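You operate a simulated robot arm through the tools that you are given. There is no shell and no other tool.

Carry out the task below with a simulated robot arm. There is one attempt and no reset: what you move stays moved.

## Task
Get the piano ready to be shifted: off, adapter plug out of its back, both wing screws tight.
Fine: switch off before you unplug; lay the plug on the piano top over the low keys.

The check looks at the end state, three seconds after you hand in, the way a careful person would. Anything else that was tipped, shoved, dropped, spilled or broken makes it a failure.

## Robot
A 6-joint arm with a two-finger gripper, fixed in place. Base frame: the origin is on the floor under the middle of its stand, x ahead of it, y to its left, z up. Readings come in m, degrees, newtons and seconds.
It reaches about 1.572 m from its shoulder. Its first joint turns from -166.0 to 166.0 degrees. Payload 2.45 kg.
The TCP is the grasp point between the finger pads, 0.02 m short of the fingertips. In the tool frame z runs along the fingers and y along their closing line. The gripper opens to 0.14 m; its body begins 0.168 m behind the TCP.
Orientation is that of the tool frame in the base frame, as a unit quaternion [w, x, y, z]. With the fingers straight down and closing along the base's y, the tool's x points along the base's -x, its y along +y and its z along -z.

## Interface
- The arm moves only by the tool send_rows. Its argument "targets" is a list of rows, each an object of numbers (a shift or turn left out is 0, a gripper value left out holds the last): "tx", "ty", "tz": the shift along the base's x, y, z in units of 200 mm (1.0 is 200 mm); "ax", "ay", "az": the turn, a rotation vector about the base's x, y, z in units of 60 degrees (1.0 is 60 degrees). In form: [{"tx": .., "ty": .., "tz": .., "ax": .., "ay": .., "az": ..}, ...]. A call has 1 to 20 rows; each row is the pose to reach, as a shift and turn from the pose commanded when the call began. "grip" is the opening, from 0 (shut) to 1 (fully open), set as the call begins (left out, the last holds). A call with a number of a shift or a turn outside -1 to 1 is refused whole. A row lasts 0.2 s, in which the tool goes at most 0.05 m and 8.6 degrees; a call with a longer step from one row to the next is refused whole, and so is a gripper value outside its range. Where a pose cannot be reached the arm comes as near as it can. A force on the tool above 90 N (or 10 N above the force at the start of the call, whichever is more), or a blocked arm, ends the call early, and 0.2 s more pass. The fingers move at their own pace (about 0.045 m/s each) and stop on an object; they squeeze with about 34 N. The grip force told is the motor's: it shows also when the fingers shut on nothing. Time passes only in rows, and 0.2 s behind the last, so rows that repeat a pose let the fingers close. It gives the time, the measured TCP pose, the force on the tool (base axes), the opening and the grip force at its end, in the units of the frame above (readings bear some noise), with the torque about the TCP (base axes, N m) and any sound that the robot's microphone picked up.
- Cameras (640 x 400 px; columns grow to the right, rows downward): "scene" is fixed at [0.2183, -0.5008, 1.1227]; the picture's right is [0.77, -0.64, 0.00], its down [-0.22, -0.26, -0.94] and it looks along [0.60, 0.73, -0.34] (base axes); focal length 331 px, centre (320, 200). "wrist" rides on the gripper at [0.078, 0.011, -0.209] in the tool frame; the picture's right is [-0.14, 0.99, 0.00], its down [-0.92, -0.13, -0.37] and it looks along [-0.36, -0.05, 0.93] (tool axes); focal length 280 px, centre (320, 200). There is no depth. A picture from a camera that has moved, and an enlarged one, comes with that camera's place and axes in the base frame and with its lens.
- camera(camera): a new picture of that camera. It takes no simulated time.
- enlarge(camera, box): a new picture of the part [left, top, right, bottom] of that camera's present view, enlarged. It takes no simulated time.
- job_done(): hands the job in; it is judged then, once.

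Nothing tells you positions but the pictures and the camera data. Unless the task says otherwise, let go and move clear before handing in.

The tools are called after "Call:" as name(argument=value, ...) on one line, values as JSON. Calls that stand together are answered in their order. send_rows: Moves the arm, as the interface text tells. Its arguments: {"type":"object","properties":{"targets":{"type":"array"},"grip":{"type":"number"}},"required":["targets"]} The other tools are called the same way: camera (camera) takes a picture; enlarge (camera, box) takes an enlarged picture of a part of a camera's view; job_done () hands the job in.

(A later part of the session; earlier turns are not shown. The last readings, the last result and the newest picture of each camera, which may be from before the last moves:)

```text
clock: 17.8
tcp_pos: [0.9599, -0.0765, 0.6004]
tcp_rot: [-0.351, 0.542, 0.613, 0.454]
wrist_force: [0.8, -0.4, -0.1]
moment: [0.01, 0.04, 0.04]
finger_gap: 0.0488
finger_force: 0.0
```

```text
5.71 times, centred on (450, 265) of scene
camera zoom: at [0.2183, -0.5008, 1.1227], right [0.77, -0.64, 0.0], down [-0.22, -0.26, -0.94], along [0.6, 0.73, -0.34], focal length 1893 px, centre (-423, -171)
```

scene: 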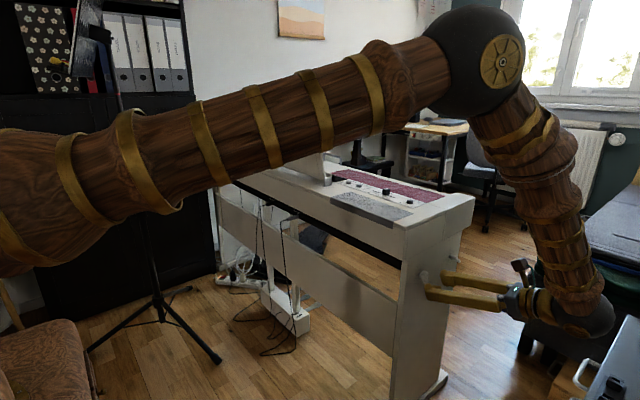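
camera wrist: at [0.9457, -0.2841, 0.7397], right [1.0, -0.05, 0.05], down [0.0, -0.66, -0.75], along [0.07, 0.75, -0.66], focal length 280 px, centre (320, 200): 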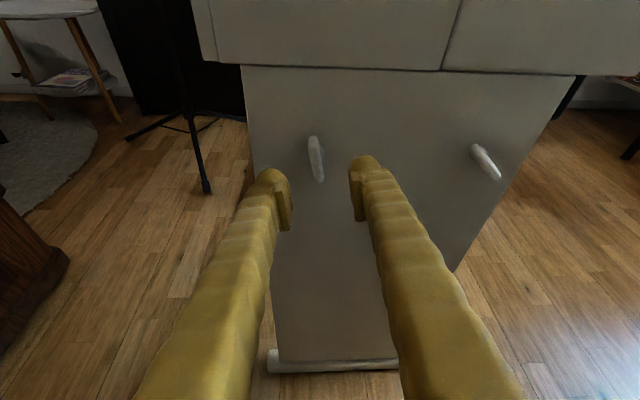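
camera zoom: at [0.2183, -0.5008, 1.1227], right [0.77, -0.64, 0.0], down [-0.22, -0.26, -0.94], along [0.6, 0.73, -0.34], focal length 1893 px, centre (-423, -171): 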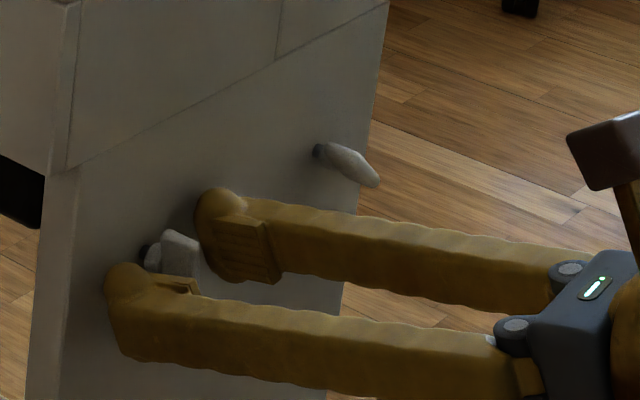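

The wing sits between the pads, centred on the TCP. I close the fingers on it.

Call:
send_rows(targets=[{"tz": 0}, {"tz": 0}, {"tz": 0}, {"tz": 0}], grip=0)

Call:
enlarge(camera="wrist", box=[250, 130, 410, 240])

Call:
enlarge(camera="scene", box=[400, 230, 500, 300])

```text
clock: 18.8
tcp_pos: [0.9595, -0.0769, 0.6009]
tcp_rot: [-0.353, 0.541, 0.613, 0.454]
wrist_force: [-8.4, 1.0, 0.9]
moment: [-0.03, -0.01, 0.14]
finger_gap: 0.0093
finger_force: 36.7
```

```text
3.64 times, centred on (330, 185) of wrist
camera zoom: at [0.9445, -0.2467, 0.7438], right [1.0, -0.05, 0.05], down [0.0, -0.66, -0.75], along [0.07, 0.75, -0.66], focal length 1020 px, centre (284, 254)
```

zoom: 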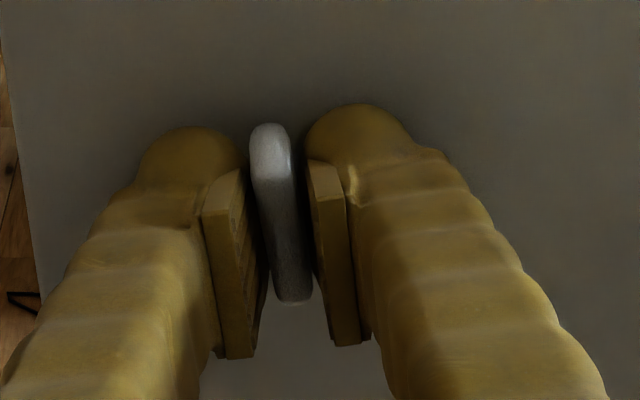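

```text
5.71 times, centred on (450, 265) of scene
camera zoom: at [0.2183, -0.5008, 1.1227], right [0.77, -0.64, 0.0], down [-0.22, -0.26, -0.94], along [0.6, 0.73, -0.34], focal length 1893 px, centre (-423, -171)
```

zoom: 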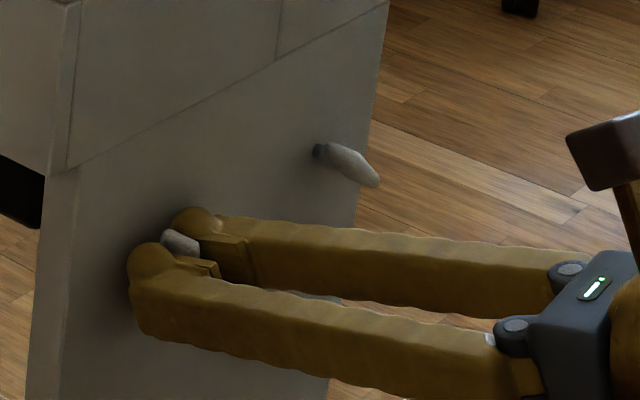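

The wing is gripped (9.3 mm thick). I turn it clockwise seen from outside (+y rotation) by 30° and watch the torque.

Call:
send_rows(targets=[{"tx": -0.005, "ay": 0.1}, {"tx": -0.005, "ay": 0.2}, {"tx": -0.005, "ay": 0.3}, {"tx": -0.005, "ay": 0.4}, {"tx": -0.005, "ay": 0.5}, {"tx": -0.005, "ay": 0.5}])

Call:
enlarge(camera="wrist", box=[250, 130, 410, 240])

Call:
enlarge(camera="scene", box=[400, 230, 500, 300])

```text
clock: 20.2
tcp_pos: [0.9606, -0.0768, 0.6016]
tcp_rot: [-0.499, 0.642, 0.499, 0.299]
wrist_force: [35.3, -35.5, -18.8]
moment: [-0.41, -0.02, -0.68]
finger_gap: 0.0094
finger_force: 37.5
```

```text
3.64 times, centred on (330, 185) of wrist
camera zoom: at [1.0186, -0.2464, 0.732], right [0.89, -0.05, -0.46], down [-0.37, -0.66, -0.65], along [-0.27, 0.75, -0.61], focal length 1020 px, centre (284, 254)
```

zoom: 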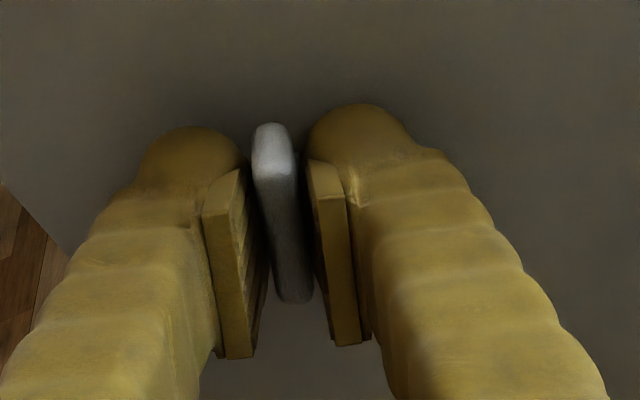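

```text
5.71 times, centred on (450, 265) of scene
camera zoom: at [0.2183, -0.5008, 1.1227], right [0.77, -0.64, 0.0], down [-0.22, -0.26, -0.94], along [0.6, 0.73, -0.34], focal length 1893 px, centre (-423, -171)
```

zoom: 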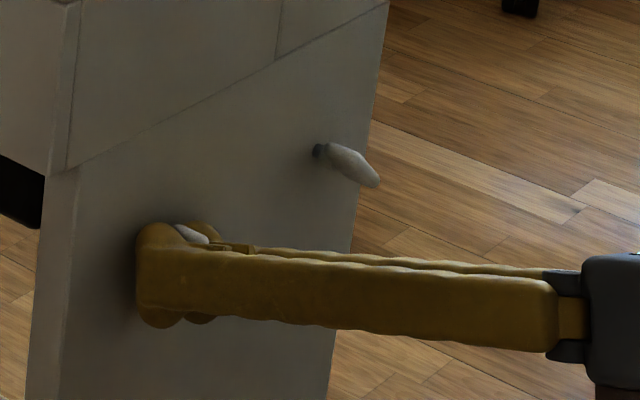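

The wing turned with the tool, but side forces built up because I over-corrected x by 1 mm and something pushes back along y. I undo the x shift and hold to re-read the forces.

Call:
send_rows(targets=[{"tx": 0.006}, {"tx": 0.006}, {"tx": 0.006}])

```text
clock: 21.0
tcp_pos: [0.9605, -0.0752, 0.6023]
tcp_rot: [-0.5, 0.641, 0.501, 0.298]
wrist_force: [30.1, -33.6, -18.3]
moment: [-0.33, 0.0, -0.62]
finger_gap: 0.0108
finger_force: 38.1
```

The force barely changes, so the wing's axis is probably slightly off my rotation centre. I release, check the picture, and re-grip at this angle to let the pads centre themselves.

Call:
send_rows(targets=[{"tx": 0}, {"tx": 0}, {"tx": 0}], grip=0.25)

Call:
enlarge(camera="wrist", box=[270, 140, 390, 240])

Call:
enlarge(camera="scene", box=[410, 245, 470, 290])

```text
clock: 21.8
tcp_pos: [0.9606, -0.0744, 0.6025]
tcp_rot: [-0.5, 0.64, 0.501, 0.298]
wrist_force: [0.5, 1.1, 0.5]
moment: [0.0, -0.01, -0.01]
finger_gap: 0.0349
finger_force: 0.0
```

```text
4.00 times, centred on (330, 190) of wrist
camera zoom: at [1.0188, -0.2449, 0.7325], right [0.89, -0.05, -0.46], down [-0.37, -0.66, -0.65], along [-0.27, 0.75, -0.6], focal length 1122 px, centre (280, 240)
```

zoom: 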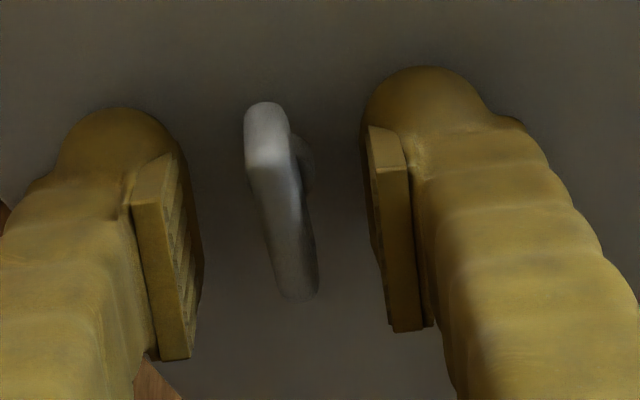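

```text
8.89 times, centred on (440, 268) of scene
camera zoom: at [0.2183, -0.5008, 1.1227], right [0.77, -0.64, 0.0], down [-0.22, -0.26, -0.94], along [0.6, 0.73, -0.34], focal length 2945 px, centre (-747, -400)
```

zoom: 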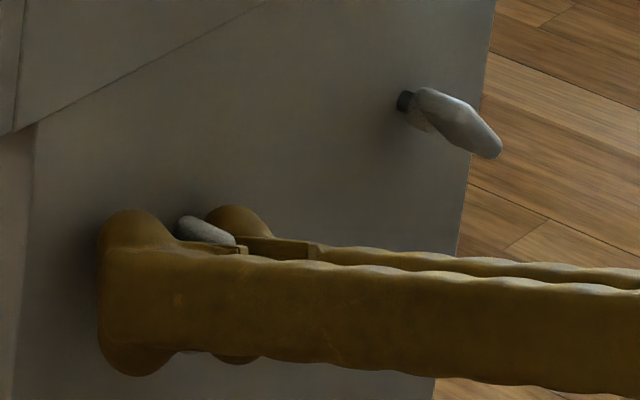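

The wing followed by about 27° and its axis resolves to x≈0.9597, z≈0.598, so my centre was about 4 mm too high. I correct the centre, align with the wing, and re-grip.

Call:
send_rows(targets=[{"tx": -0.004, "ty": 0.005, "tz": -0.021, "ay": -0.05}, {"tx": -0.004, "ty": 0.008, "tz": -0.021, "ay": -0.05}])

Call:
send_rows(targets=[{"tx": 0}, {"tx": 0}, {"tx": 0}, {"tx": 0}], grip=0)

```text
clock: 22.4
tcp_pos: [0.9596, -0.0722, 0.5981]
tcp_rot: [-0.486, 0.633, 0.514, 0.315]
wrist_force: [-0.6, -0.1, -0.1]
moment: [0.0, 0.04, -0.01]
finger_gap: 0.035
finger_force: 0.1
```

```text
clock: 23.4
tcp_pos: [0.9588, -0.0727, 0.5972]
tcp_rot: [-0.486, 0.633, 0.513, 0.316]
wrist_force: [-0.3, 2.1, 0.1]
moment: [-0.01, -0.01, 0.01]
finger_gap: 0.0134
finger_force: 39.3
```

The grip is now centred with near-zero side force. I turn another 30° clockwise.

Call:
send_rows(targets=[{"ay": 0.1}, {"ay": 0.2}, {"ay": 0.3}, {"ay": 0.4}, {"ay": 0.5}, {"ay": 0.5}])

Call:
enlarge(camera="wrist", box=[270, 140, 390, 240])

Call:
enlarge(camera="scene", box=[410, 245, 470, 290])

```text
clock: 24.8
tcp_pos: [0.9584, -0.0729, 0.5984]
tcp_rot: [-0.603, 0.692, 0.371, 0.14]
wrist_force: [-38.0, 5.6, 41.7]
moment: [0.38, -0.14, 0.72]
finger_gap: 0.0134
finger_force: 39.6
```

```text
4.00 times, centred on (330, 190) of wrist
camera zoom: at [1.0715, -0.2434, 0.6874], right [0.58, -0.05, -0.81], down [-0.63, -0.66, -0.41], along [-0.52, 0.75, -0.41], focal length 1122 px, centre (280, 240)
```

zoom: 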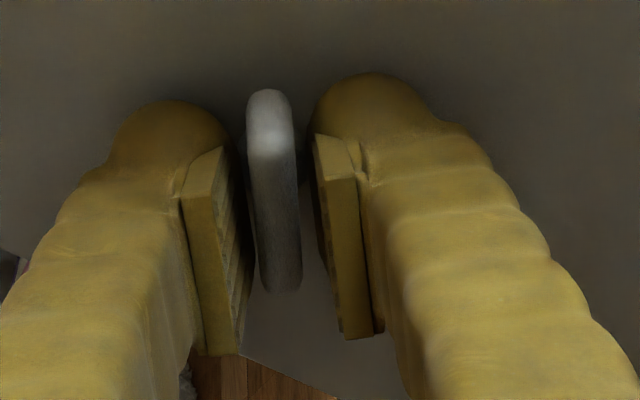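

```text
8.89 times, centred on (440, 268) of scene
camera zoom: at [0.2183, -0.5008, 1.1227], right [0.77, -0.64, 0.0], down [-0.22, -0.26, -0.94], along [0.6, 0.73, -0.34], focal length 2945 px, centre (-747, -400)
```

zoom: 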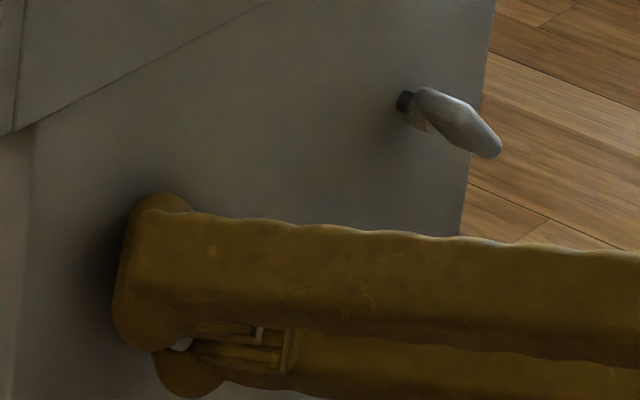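

The side force shows the true axis is about 2 mm higher than my TCP (about x 0.9597, z 0.5997). I shift accordingly while holding and read the forces.

Call:
send_rows(targets=[{"tx": 0.0015, "tz": 0.005}, {"tx": 0.003, "tz": 0.01}, {"tx": 0.003, "tz": 0.01}, {"tx": 0.003, "tz": 0.01}])

```text
clock: 25.8
tcp_pos: [0.9588, -0.0728, 0.5989]
tcp_rot: [-0.603, 0.693, 0.37, 0.14]
wrist_force: [-33.5, 9.9, 17.3]
moment: [0.23, -0.09, 0.48]
finger_gap: 0.0132
finger_force: 40.2
```

Call:
send_rows(targets=[{"tx": -0.003, "tz": 0.003}, {"tx": -0.006, "tz": 0.005}, {"tx": -0.006, "tz": 0.005}])

```text
clock: 26.6
tcp_pos: [0.9588, -0.0727, 0.5989]
tcp_rot: [-0.602, 0.694, 0.37, 0.141]
wrist_force: [-14.5, 3.2, -21.1]
moment: [-0.26, 0.06, 0.16]
finger_gap: 0.013
finger_force: 39.4
```

The lateral force is nearly gone; the fitted axis is (0.9597, 0.5996). I continue turning 35° with the tool drifting onto that axis.

Call:
send_rows(targets=[{"tx": 0.002, "tz": 0.002, "ay": 0.1}, {"tx": 0.003, "tz": 0.003, "ay": 0.2}, {"tx": 0.004, "tz": 0.004, "ay": 0.3}, {"tx": 0.005, "tz": 0.004, "ay": 0.4}, {"tx": 0.005, "tz": 0.004, "ay": 0.5}, {"tx": 0.005, "tz": 0.004, "ay": 0.6}, {"tx": 0.005, "tz": 0.004, "ay": 0.6}])

Call:
enlarge(camera="wrist", box=[270, 140, 390, 240])

Call:
camera(camera="scene")

```text
clock: 28.2
tcp_pos: [0.9606, -0.074, 0.6011]
tcp_rot: [-0.687, 0.703, 0.165, -0.081]
wrist_force: [12.3, -27.9, -49.8]
moment: [-0.7, -0.05, -0.03]
finger_gap: 0.0117
finger_force: 38.9
```

```text
4.00 times, centred on (330, 190) of wrist
camera zoom: at [1.1048, -0.2442, 0.6056], right [-0.01, -0.05, -1.0], down [-0.75, -0.66, 0.04], along [-0.66, 0.75, -0.03], focal length 1122 px, centre (280, 240)
```

zoom: 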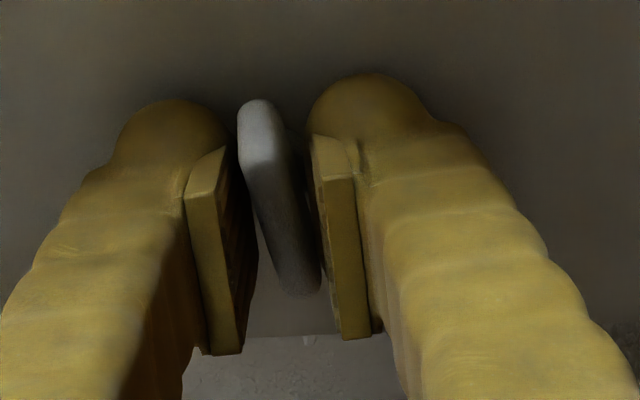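

```text
taken
```

scene: 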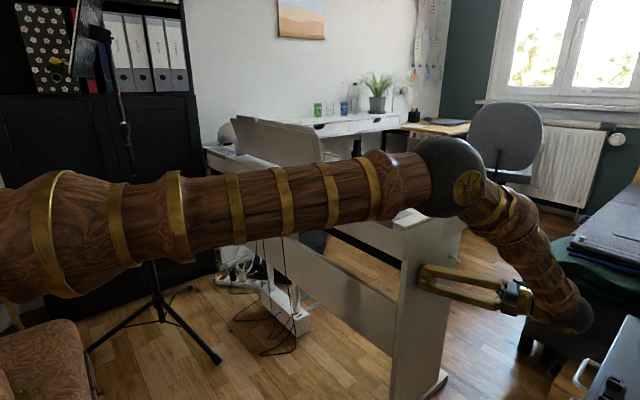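

The wing has turned to about +77°, but the wrist is getting low near the cabinet, so I stop here. I open wide and roll the gripper back in place (the fingers clear the wing all round), then inspect the screw's gap.

Call:
send_rows(targets=[{"tx": 0}, {"tx": 0}, {"tx": 0}], grip=0.45)

Call:
send_rows(targets=[{"ay": -0.14}, {"ay": -0.28}, {"ay": -0.42}, {"ay": -0.56}, {"ay": -0.7}, {"ay": -0.84}, {"ay": -0.98}])

Call:
enlarge(camera="wrist", box=[260, 130, 400, 240])

Call:
enlarge(camera="scene", box=[410, 245, 470, 290])

```text
clock: 29.0
tcp_pos: [0.9599, -0.073, 0.601]
tcp_rot: [-0.688, 0.702, 0.166, -0.08]
wrist_force: [-0.1, -0.9, 0.1]
moment: [-0.03, -0.04, 0.02]
finger_gap: 0.0628
finger_force: 0.1
```

```text
clock: 30.6
tcp_pos: [0.9589, -0.0723, 0.6004]
tcp_rot: [-0.517, 0.651, 0.482, 0.276]
wrist_force: [-0.3, -0.3, 0.0]
moment: [0.0, 0.01, -0.01]
finger_gap: 0.0628
finger_force: 0.0
```

```text
3.64 times, centred on (330, 185) of wrist
camera zoom: at [1.0273, -0.2432, 0.7271], right [0.85, -0.05, -0.52], down [-0.42, -0.66, -0.62], along [-0.32, 0.75, -0.58], focal length 1020 px, centre (284, 254)
```

zoom: 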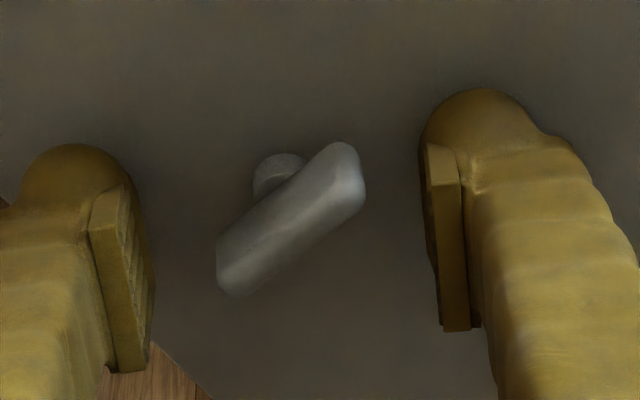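

```text
8.89 times, centred on (440, 268) of scene
camera zoom: at [0.2183, -0.5008, 1.1227], right [0.77, -0.64, 0.0], down [-0.22, -0.26, -0.94], along [0.6, 0.73, -0.34], focal length 2945 px, centre (-747, -400)
```

zoom: 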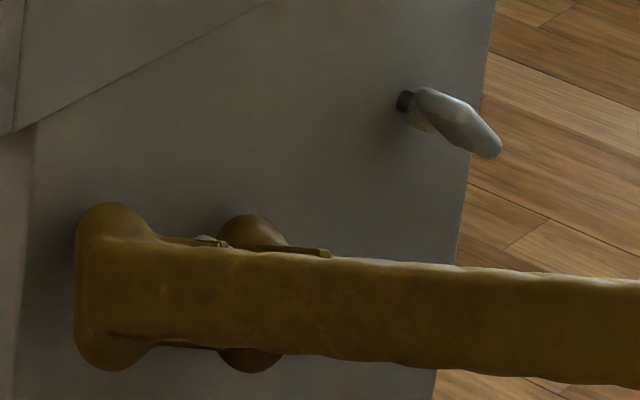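

The wing is now roughly horizontal. I back off and rise so the scene camera can see the gap between collar and panel.

Call:
send_rows(targets=[{"ty": -0.1}, {"ty": -0.2}, {"ty": -0.2, "tz": 0.15}, {"ty": -0.2, "tz": 0.35}, {"ty": -0.2, "tz": 0.55}, {"ty": -0.2, "tz": 0.55}])

Call:
enlarge(camera="scene", box=[410, 240, 474, 290])

Call:
enlarge(camera="scene", box=[414, 260, 436, 282])

Call:
enlarge(camera="wrist", box=[240, 160, 420, 290])

```text
clock: 32.0
tcp_pos: [0.9627, -0.1114, 0.7108]
tcp_rot: [-0.517, 0.652, 0.482, 0.275]
wrist_force: [0.1, 0.1, 1.1]
moment: [0.0, -0.01, 0.04]
finger_gap: 0.0628
finger_force: 0.2
```

```text
8.00 times, centred on (442, 265) of scene
camera zoom: at [0.2183, -0.5008, 1.1227], right [0.77, -0.64, 0.0], down [-0.22, -0.26, -0.94], along [0.6, 0.73, -0.34], focal length 2651 px, centre (-656, -320)
```

zoom: 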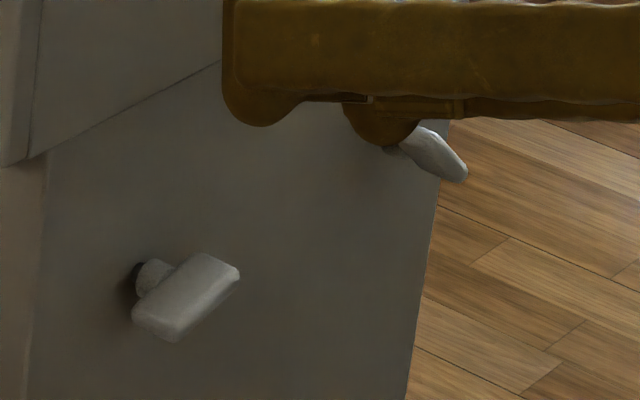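

```text
16.00 times, centred on (425, 271) of scene
camera zoom: at [0.2183, -0.5008, 1.1227], right [0.77, -0.64, 0.0], down [-0.22, -0.26, -0.94], along [0.6, 0.73, -0.34], focal length 5302 px, centre (-1360, -936)
```

zoom: 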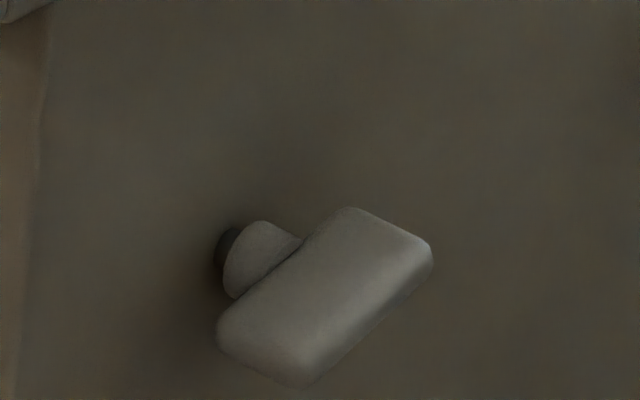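

```text
3.08 times, centred on (330, 225) of wrist
camera zoom: at [1.0308, -0.2814, 0.8373], right [0.85, -0.05, -0.52], down [-0.42, -0.66, -0.62], along [-0.32, 0.75, -0.58], focal length 863 px, centre (289, 123)
```

zoom: 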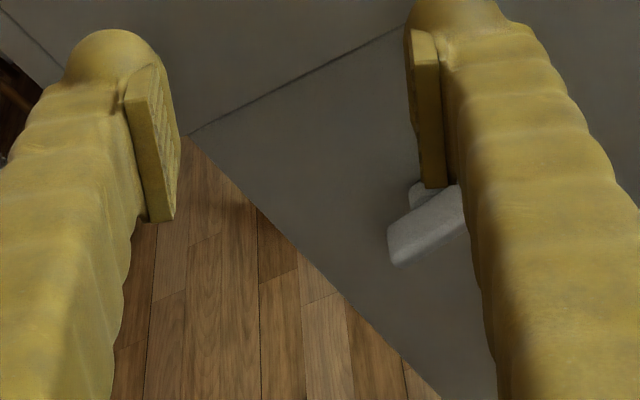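

Compared with before, the collar has moved towards the panel, so clockwise is right; a gap of about 2 mm remains. The wing is at +77°, so I'll re-grip it from the opposite roll (-103°) using a steeper 40° tilt for clearance.

Call:
send_rows(targets=[{"ay": -0.13, "ty": -0.04}, {"ay": -0.26, "ty": -0.08}, {"ay": -0.383, "ty": -0.09}])

Call:
send_rows(targets=[{"ax": -0.111, "tz": -0.1}, {"ax": -0.222, "tz": -0.2}, {"ax": -0.333, "tz": -0.25}])

Call:
send_rows(targets=[{"ay": -0.123, "tz": -0.05}, {"ay": -0.246, "tz": -0.1}, {"ay": -0.369, "tz": -0.15}, {"ay": -0.492, "tz": -0.2}, {"ay": -0.615, "tz": -0.25}, {"ay": -0.738, "tz": -0.28}, {"ay": -0.86, "tz": -0.3}])

Call:
camera(camera="scene")

Call:
camera(camera="wrist")

```text
clock: 32.8
tcp_pos: [0.9603, -0.1326, 0.7091]
tcp_rot: [-0.41, 0.584, 0.575, 0.401]
wrist_force: [-0.9, -0.3, -0.5]
moment: [0.01, -0.01, 0.01]
finger_gap: 0.0632
finger_force: 0.1
```

```text
clock: 33.6
tcp_pos: [0.9595, -0.1311, 0.6613]
tcp_rot: [-0.303, 0.647, 0.635, 0.293]
wrist_force: [-0.1, -0.1, -1.1]
moment: [0.04, -0.03, 0.01]
finger_gap: 0.063
finger_force: 0.0
```

```text
clock: 35.2
tcp_pos: [0.958, -0.1321, 0.6008]
tcp_rot: [0.004, 0.454, 0.704, 0.546]
wrist_force: [0.3, -0.5, 1.0]
moment: [-0.02, 0.01, 0.01]
finger_gap: 0.0629
finger_force: 0.3
```

```text
taken
```

scene: 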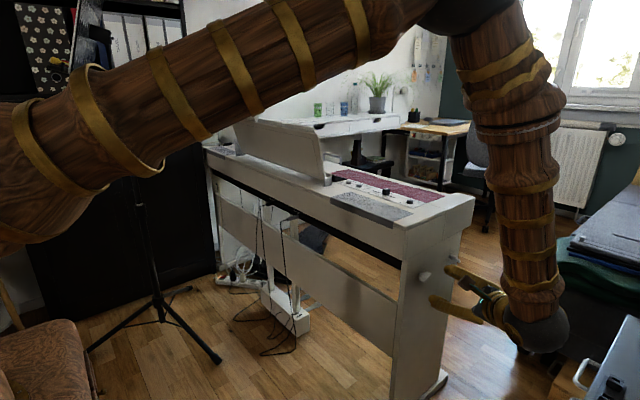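

```text
taken
camera wrist: at [0.8143, -0.2426, 0.7306], right [0.71, -0.1, 0.7], down [0.28, -0.87, -0.4], along [0.65, 0.48, -0.59], focal length 280 px, centre (320, 200)
```

wrist: 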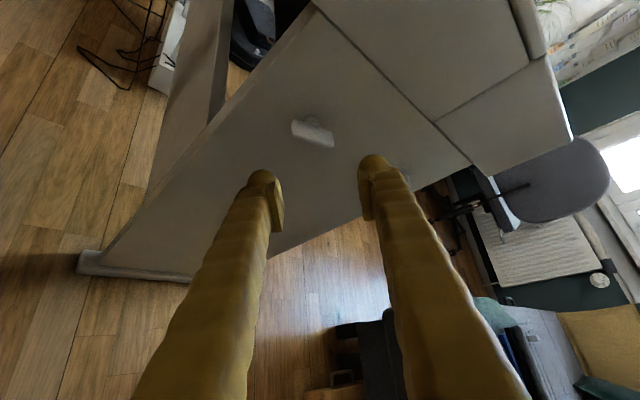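

The roll goes well and everything is clear. I continue rolling to -103°.

Call:
send_rows(targets=[{"ay": -0.123}, {"ay": -0.246}, {"ay": -0.369}, {"ay": -0.492}, {"ay": -0.615}, {"ay": -0.738}, {"ay": -0.86}, {"ay": -0.86}])

Call:
camera(camera="scene")

Call:
camera(camera="wrist")

Call:
enlarge(camera="wrist", box=[260, 100, 400, 220])

```text
clock: 37.0
tcp_pos: [0.9595, -0.132, 0.6007]
tcp_rot: [0.31, 0.172, 0.633, 0.689]
wrist_force: [0.1, 0.5, -0.3]
moment: [0.0, 0.02, 0.04]
finger_gap: 0.0632
finger_force: 0.1
```

```text
taken
```

scene: 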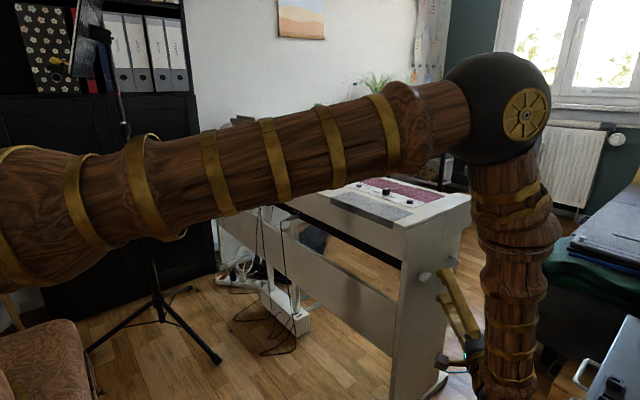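

```text
taken
camera wrist: at [0.7664, -0.2427, 0.5682], right [-0.11, -0.1, 0.99], down [0.49, -0.87, -0.03], along [0.87, 0.48, 0.14], focal length 280 px, centre (320, 200)
```

wrist: 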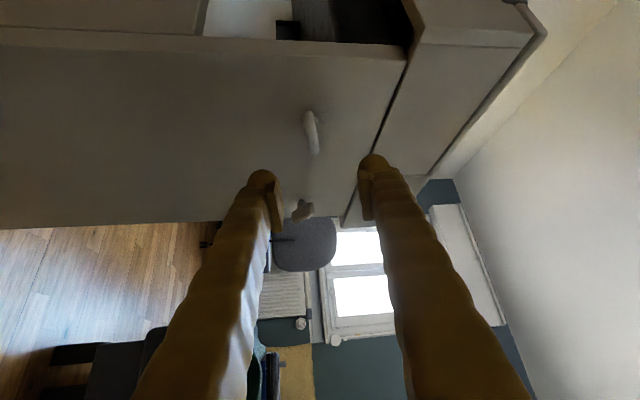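

```text
3.33 times, centred on (330, 160) of wrist
camera zoom: at [0.7664, -0.2427, 0.5682], right [-0.11, -0.1, 0.99], down [0.49, -0.87, -0.03], along [0.87, 0.48, 0.14], focal length 935 px, centre (287, 333)
```

zoom: 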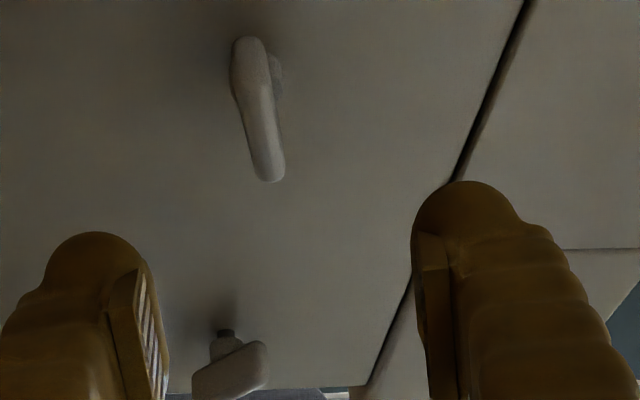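

The tool now faces the near wing from the other side and lines up with it. I advance onto the axis and close.

Call:
send_rows(targets=[{"ty": 0.1, "tz": -0.002}, {"ty": 0.2, "tz": -0.004}, {"ty": 0.27, "tz": -0.005}, {"ty": 0.3, "tz": -0.005}, {"ty": 0.3, "tz": -0.005}])

Call:
enlarge(camera="wrist", box=[260, 130, 400, 240])

Call:
enlarge(camera="scene", box=[400, 235, 500, 315])

```text
clock: 38.2
tcp_pos: [0.96, -0.0712, 0.6009]
tcp_rot: [0.31, 0.171, 0.633, 0.689]
wrist_force: [1.6, -3.7, -0.1]
moment: [-0.13, -0.07, -0.03]
finger_gap: 0.0629
finger_force: 0.3
```

```text
3.64 times, centred on (330, 185) of wrist
camera zoom: at [0.7669, -0.1818, 0.5672], right [-0.1, -0.1, 0.99], down [0.48, -0.87, -0.03], along [0.87, 0.48, 0.14], focal length 1020 px, centre (284, 254)
```

zoom: 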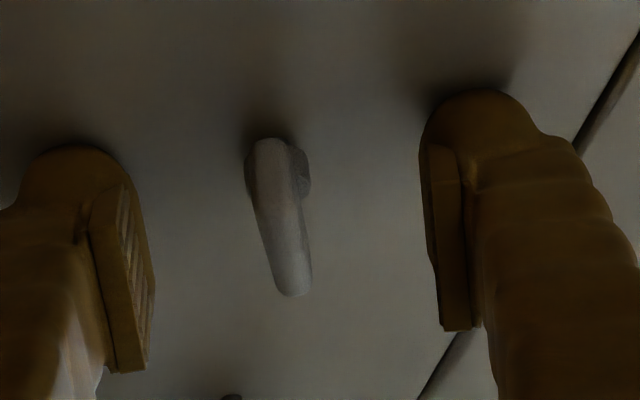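

```text
5.00 times, centred on (450, 275) of scene
camera zoom: at [0.2183, -0.5008, 1.1227], right [0.77, -0.64, 0.0], down [-0.22, -0.26, -0.94], along [0.6, 0.73, -0.34], focal length 1657 px, centre (-330, -175)
```

zoom: 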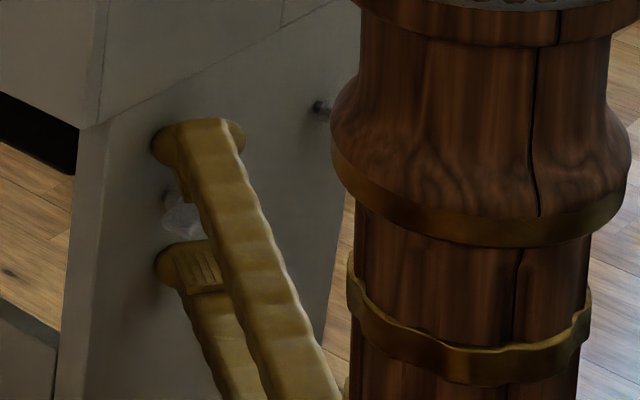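

There's a light touch (3.7 N) of a fingertip on the panel, so I back off 2 mm and then close.

Call:
send_rows(targets=[{"ty": -0.01}, {"ty": -0.01}])

Call:
send_rows(targets=[{"ty": 0}, {"ty": 0}, {"ty": 0}, {"ty": 0}, {"ty": 0}], grip=0)

Call:
enlarge(camera="wrist", box=[260, 130, 400, 240])

```text
clock: 38.8
tcp_pos: [0.9599, -0.0732, 0.6004]
tcp_rot: [0.309, 0.171, 0.632, 0.689]
wrist_force: [0.4, 0.1, -0.3]
moment: [-0.04, 0.03, -0.02]
finger_gap: 0.0627
finger_force: 0.1
```

```text
clock: 40.0
tcp_pos: [0.9606, -0.0732, 0.6013]
tcp_rot: [0.31, 0.171, 0.633, 0.689]
wrist_force: [-2.5, 0.6, 5.7]
moment: [0.07, 0.0, 0.04]
finger_gap: 0.0133
finger_force: 40.0
```

```text
3.64 times, centred on (330, 185) of wrist
camera zoom: at [0.7671, -0.1841, 0.5671], right [-0.1, -0.1, 0.99], down [0.49, -0.87, -0.03], along [0.87, 0.48, 0.14], focal length 1020 px, centre (284, 254)
```

zoom: 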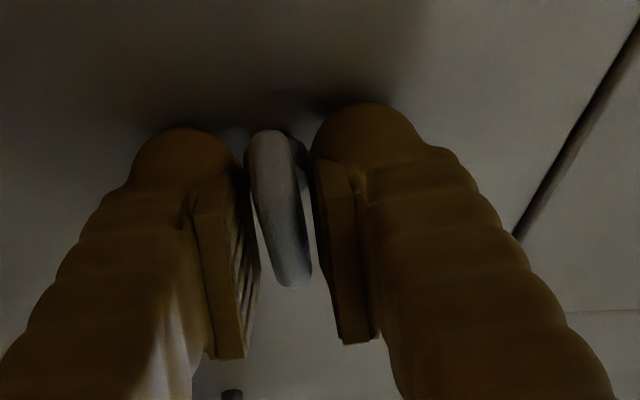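

Gripped with only small side forces. I turn 36° and check.

Call:
send_rows(targets=[{"ay": 0.12}, {"ay": 0.24}, {"ay": 0.36}, {"ay": 0.48}, {"ay": 0.6}, {"ay": 0.6}])

```text
clock: 41.4
tcp_pos: [0.9592, -0.0735, 0.6015]
tcp_rot: [0.099, 0.375, 0.698, 0.602]
wrist_force: [-33.1, -7.4, 38.4]
moment: [-0.14, -2.15, 0.24]
finger_gap: 0.0212
finger_force: 44.9
```

The resisting torque rose to 2.15 N·m and the fingers were pushed open to 21 mm, so the screw is resisting now. I look at the wing and the gap.

Call:
enlarge(camera="wrist", box=[260, 130, 400, 240])

Call:
enlarge(camera="scene", box=[410, 245, 470, 290])

Call:
camera(camera="scene")

```text
3.64 times, centred on (330, 185) of wrist
camera zoom: at [0.7848, -0.1844, 0.6866], right [0.5, -0.1, 0.86], down [0.37, -0.87, -0.31], along [0.78, 0.48, -0.4], focal length 1020 px, centre (284, 254)
```

zoom: 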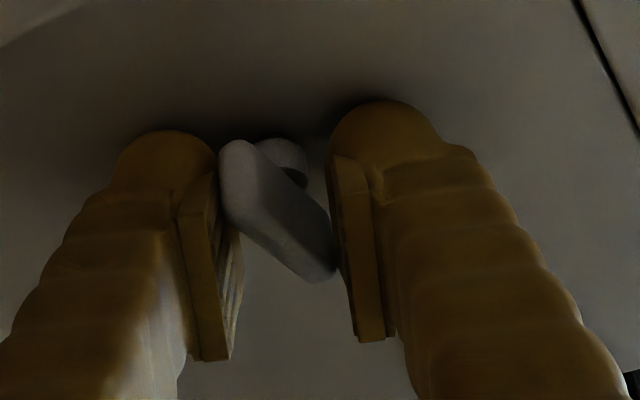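

```text
8.89 times, centred on (440, 268) of scene
camera zoom: at [0.2183, -0.5008, 1.1227], right [0.77, -0.64, 0.0], down [-0.22, -0.26, -0.94], along [0.6, 0.73, -0.34], focal length 2945 px, centre (-747, -400)
```

zoom: 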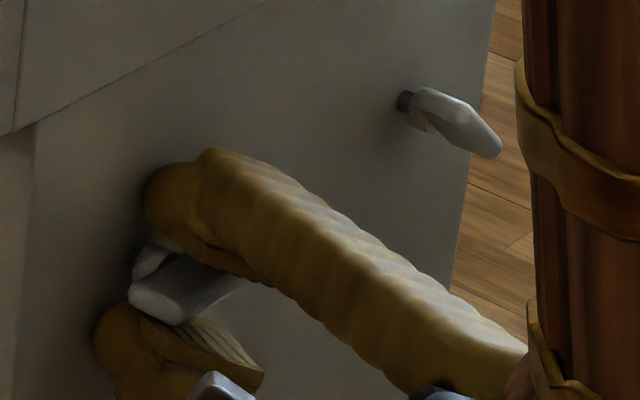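

```text
taken
```

scene: 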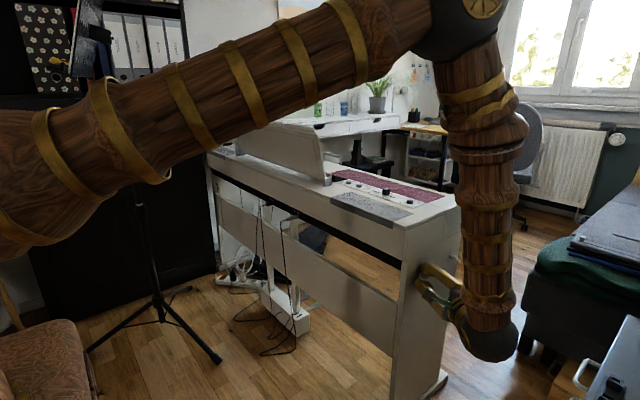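

Call:
enlarge(camera="scene", box=[414, 260, 436, 282])

Call:
enlarge(camera="wrist", box=[300, 140, 345, 185])

```text
16.00 times, centred on (425, 271) of scene
camera zoom: at [0.2183, -0.5008, 1.1227], right [0.77, -0.64, 0.0], down [-0.22, -0.26, -0.94], along [0.6, 0.73, -0.34], focal length 5302 px, centre (-1360, -936)
```

zoom: 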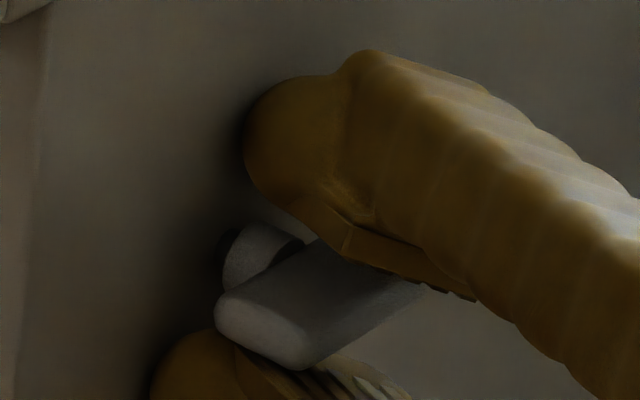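

```text
8.89 times, centred on (322, 162) of wrist
camera zoom: at [0.7848, -0.1844, 0.6866], right [0.5, -0.1, 0.86], down [0.37, -0.87, -0.31], along [0.78, 0.48, -0.4], focal length 2492 px, centre (298, 533)
```

zoom: 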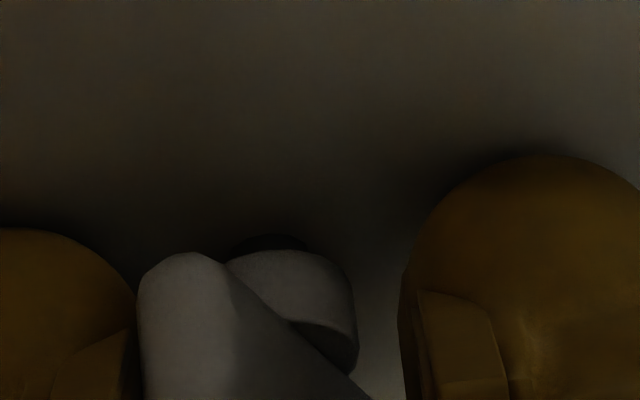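

The collar is close to the panel with a thin dark sliver left. I re-grip squarely on the wing (about 13° back) and turn again to see how far it still goes.

Call:
send_rows(targets=[{"ty": 0}, {"ty": 0}, {"ty": 0}], grip=0.35)

Call:
send_rows(targets=[{"ay": -0.11}, {"ay": -0.22}, {"ay": -0.22}])

Call:
enlarge(camera="wrist", box=[260, 130, 400, 240])

Call:
enlarge(camera="scene", box=[414, 260, 436, 282])

```text
clock: 42.2
tcp_pos: [0.9594, -0.0743, 0.5989]
tcp_rot: [0.1, 0.376, 0.697, 0.603]
wrist_force: [0.4, 0.1, 0.0]
moment: [-0.01, 0.0, 0.01]
finger_gap: 0.0491
finger_force: 0.1
```

```text
clock: 43.0
tcp_pos: [0.9594, -0.0747, 0.5982]
tcp_rot: [0.179, 0.305, 0.681, 0.641]
wrist_force: [-1.0, -0.1, -0.1]
moment: [0.02, 0.0, 0.0]
finger_gap: 0.0492
finger_force: 0.0
```

```text
3.64 times, centred on (330, 185) of wrist
camera zoom: at [0.7698, -0.1845, 0.6431], right [0.29, -0.1, 0.95], down [0.43, -0.87, -0.22], along [0.85, 0.48, -0.21], focal length 1020 px, centre (284, 254)
```

zoom: 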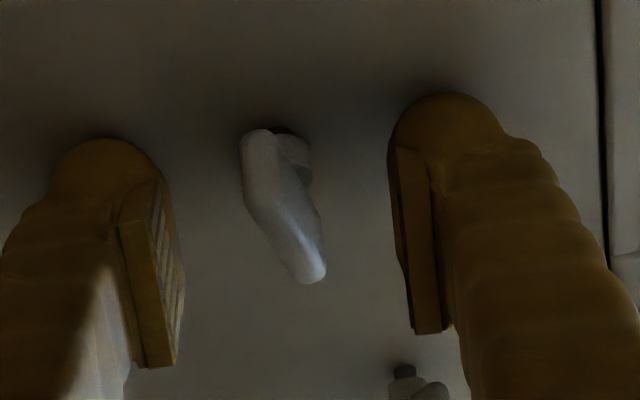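

```text
16.00 times, centred on (425, 271) of scene
camera zoom: at [0.2183, -0.5008, 1.1227], right [0.77, -0.64, 0.0], down [-0.22, -0.26, -0.94], along [0.6, 0.73, -0.34], focal length 5302 px, centre (-1360, -936)
```

zoom: 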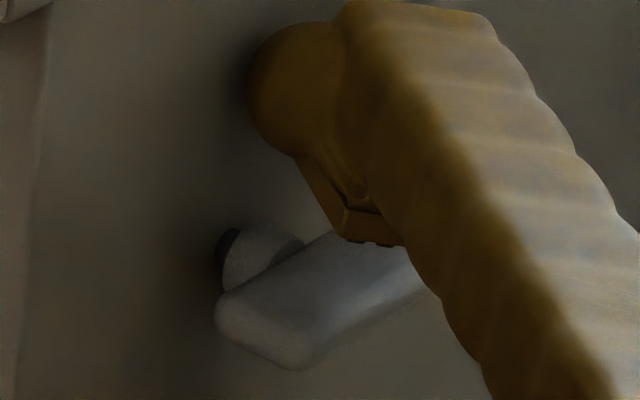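

The wing now rests at about 95°. I align squarely to it, grip, and apply another turn to test whether it is at its stop or still turning.

Call:
send_rows(targets=[{"ay": -0.09, "tx": 0.0015, "tz": 0.006, "ty": 0.004}, {"ay": -0.09, "tx": 0.0015, "tz": 0.006, "ty": 0.004}])

Call:
send_rows(targets=[{"ty": 0}, {"ty": 0}, {"ty": 0}, {"ty": 0}], grip=0)

Call:
send_rows(targets=[{"ay": 0.05}, {"ay": 0.1}, {"ay": 0.15}, {"ay": 0.2}, {"ay": 0.2}])

Call:
enlarge(camera="wrist", box=[260, 130, 400, 240])

```text
clock: 43.6
tcp_pos: [0.9603, -0.0726, 0.5994]
tcp_rot: [0.211, 0.274, 0.672, 0.655]
wrist_force: [-0.5, -0.8, -0.6]
moment: [0.0, 0.0, 0.0]
finger_gap: 0.049
finger_force: 0.0
```

```text
clock: 44.6
tcp_pos: [0.9593, -0.0722, 0.5997]
tcp_rot: [0.209, 0.274, 0.672, 0.655]
wrist_force: [5.6, 1.4, -11.8]
moment: [-0.2, -0.02, -0.11]
finger_gap: 0.0134
finger_force: 39.5
```

```text
clock: 45.8
tcp_pos: [0.9588, -0.0726, 0.6001]
tcp_rot: [0.138, 0.341, 0.691, 0.623]
wrist_force: [-23.0, -10.9, -12.7]
moment: [-0.21, -1.77, 0.09]
finger_gap: 0.0166
finger_force: 42.2
```

```text
3.64 times, centred on (330, 185) of wrist
camera zoom: at [0.7756, -0.1834, 0.6666], right [0.4, -0.1, 0.91], down [0.41, -0.87, -0.27], along [0.82, 0.48, -0.31], focal length 1020 px, centre (284, 254)
```

zoom: 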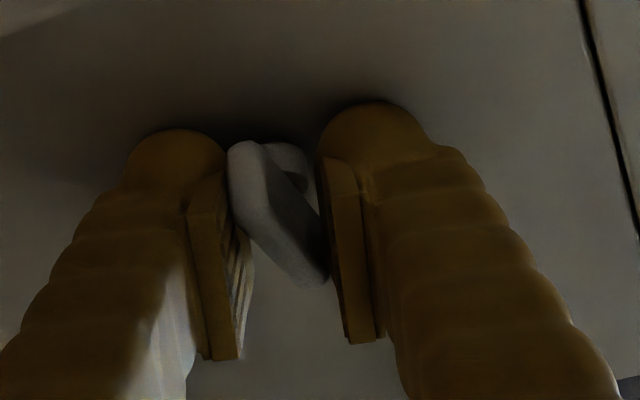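

The torque climbs to 1.8 N·m with the wing moving only about 3°, so it appears to have reached its stop. I add a little more to confirm.

Call:
send_rows(targets=[{"ay": 0.05}, {"ay": 0.1}, {"ay": 0.15}, {"ay": 0.15}, {"ay": 0.15}])

Call:
enlarge(camera="wrist", box=[260, 130, 400, 240])

```text
clock: 47.0
tcp_pos: [0.9591, -0.0722, 0.6012]
tcp_rot: [0.084, 0.389, 0.699, 0.594]
wrist_force: [-21.7, -10.5, -11.2]
moment: [-0.34, -1.86, 0.14]
finger_gap: 0.023
finger_force: 45.0
```

```text
3.64 times, centred on (330, 185) of wrist
camera zoom: at [0.7886, -0.1833, 0.6944], right [0.53, -0.1, 0.84], down [0.36, -0.87, -0.33], along [0.77, 0.48, -0.43], focal length 1020 px, centre (284, 254)
```

zoom: 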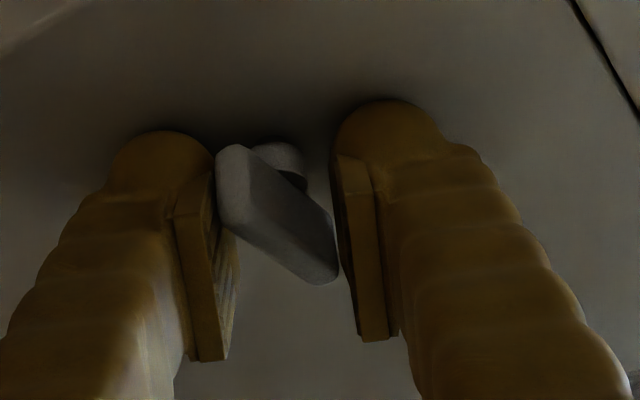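

The tool turns on but the wing stays put, so the near screw is at its stop (about 1.9 N·m). I release and inspect it.

Call:
send_rows(targets=[{"ty": 0}, {"ty": 0}, {"ty": 0}], grip=0.45)

Call:
send_rows(targets=[{"ty": -0.1}, {"ty": -0.2}, {"ty": -0.3}, {"ty": -0.4}, {"ty": -0.4}])

Call:
enlarge(camera="wrist", box=[260, 60, 400, 180])

Call:
enlarge(camera="scene", box=[414, 260, 436, 282])

Call:
camera(camera="scene")

```text
clock: 47.8
tcp_pos: [0.9597, -0.0729, 0.6002]
tcp_rot: [0.085, 0.389, 0.699, 0.594]
wrist_force: [0.2, -0.6, 0.0]
moment: [-0.01, 0.02, -0.01]
finger_gap: 0.0629
finger_force: 0.0
```

```text
clock: 49.0
tcp_pos: [0.9586, -0.1521, 0.6002]
tcp_rot: [0.084, 0.388, 0.7, 0.594]
wrist_force: [0.3, -0.2, -0.1]
moment: [0.02, 0.03, 0.01]
finger_gap: 0.0631
finger_force: 0.1
```

```text
3.33 times, centred on (330, 120) of wrist
camera zoom: at [0.7877, -0.2634, 0.6947], right [0.53, -0.1, 0.84], down [0.36, -0.87, -0.33], along [0.77, 0.48, -0.43], focal length 935 px, centre (287, 467)
```

zoom: 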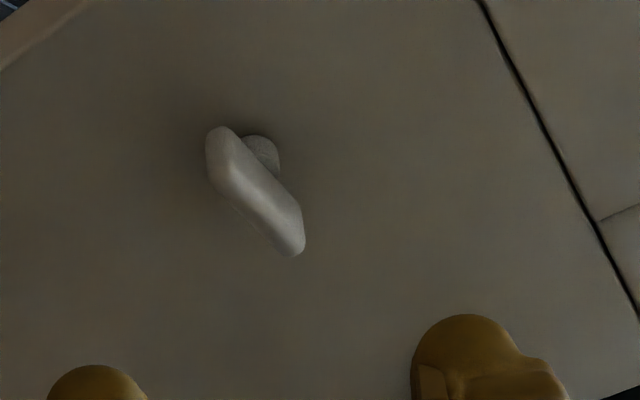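

```text
16.00 times, centred on (425, 271) of scene
camera zoom: at [0.2183, -0.5008, 1.1227], right [0.77, -0.64, 0.0], down [-0.22, -0.26, -0.94], along [0.6, 0.73, -0.34], focal length 5302 px, centre (-1360, -936)
```

zoom: 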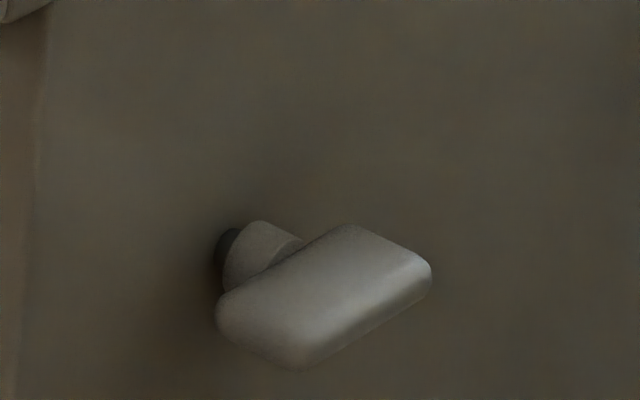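

```text
taken
```

scene: 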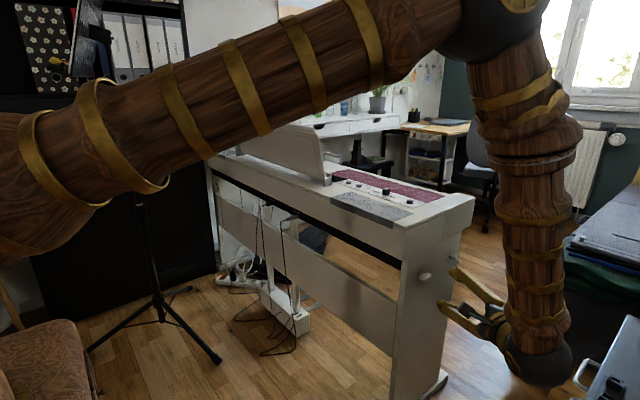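

The near screw sits firmly at its stop with the collar closer in than before. Now the far screw (axis about x 1.12, z 0.5996, wing at about -49°): I rise, roll back upright and flatten the tilt to 10° so the wrist stays within reach during its turn.

Call:
send_rows(targets=[{"ay": 0.14, "tx": 0.115, "tz": 0.1875}, {"ay": 0.28, "tx": 0.23, "tz": 0.375}, {"ay": 0.42, "tx": 0.345, "tz": 0.5625}, {"ay": 0.56, "tx": 0.46, "tz": 0.75}, {"ay": 0.7, "tx": 0.575, "tz": 0.75}, {"ay": 0.84, "tx": 0.69, "tz": 0.75}, {"ay": 0.98, "tx": 0.805, "tz": 0.75}])

Call:
send_rows(targets=[{"ay": 0.085}, {"ay": 0.085}])

Call:
send_rows(targets=[{"ax": 0.125}, {"ax": 0.25}, {"ax": 0.375}, {"ax": 0.5}, {"ax": 0.5}])

Call:
camera(camera="scene")

Call:
camera(camera="wrist")

```text
clock: 50.6
tcp_pos: [1.1235, -0.1535, 0.7513]
tcp_rot: [-0.27, 0.63, 0.651, 0.326]
wrist_force: [0.2, -0.9, 0.6]
moment: [-0.1, 0.03, 0.0]
finger_gap: 0.0628
finger_force: 0.0
```

```text
clock: 51.2
tcp_pos: [1.1225, -0.1524, 0.7495]
tcp_rot: [-0.298, 0.644, 0.638, 0.298]
wrist_force: [-0.2, -0.1, 0.3]
moment: [-0.02, 0.02, -0.02]
finger_gap: 0.063
finger_force: 0.1
```

```text
clock: 52.4
tcp_pos: [1.1214, -0.1524, 0.7513]
tcp_rot: [-0.455, 0.545, 0.538, 0.454]
wrist_force: [0.1, -0.3, -0.6]
moment: [-0.02, -0.05, 0.01]
finger_gap: 0.063
finger_force: 0.0
```

```text
taken
```

scene: 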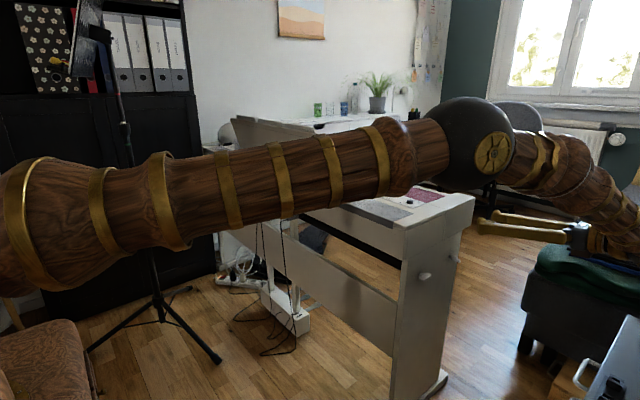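

```text
taken
camera wrist: at [1.131, -0.3459, 0.8628], right [0.99, -0.03, -0.14], down [-0.14, -0.52, -0.84], along [-0.05, 0.85, -0.52], focal length 280 px, centre (320, 200)
```

wrist: 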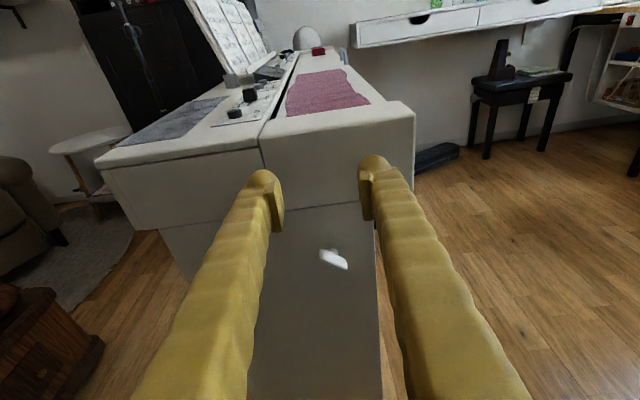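

The pose is fine. I zoom in to measure the far wing precisely from here.

Call:
enlarge(camera="wrist", box=[300, 230, 370, 290])

```text
6.67 times, centred on (335, 260) of wrist
camera zoom: at [1.131, -0.3459, 0.8628], right [0.99, -0.03, -0.14], down [-0.14, -0.52, -0.84], along [-0.05, 0.85, -0.52], focal length 1869 px, centre (220, -200)
```

zoom: 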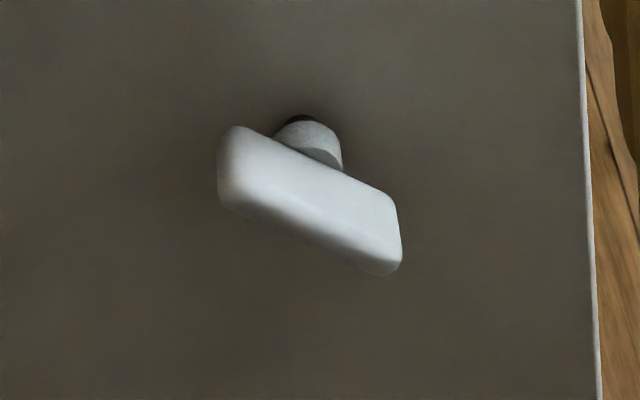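

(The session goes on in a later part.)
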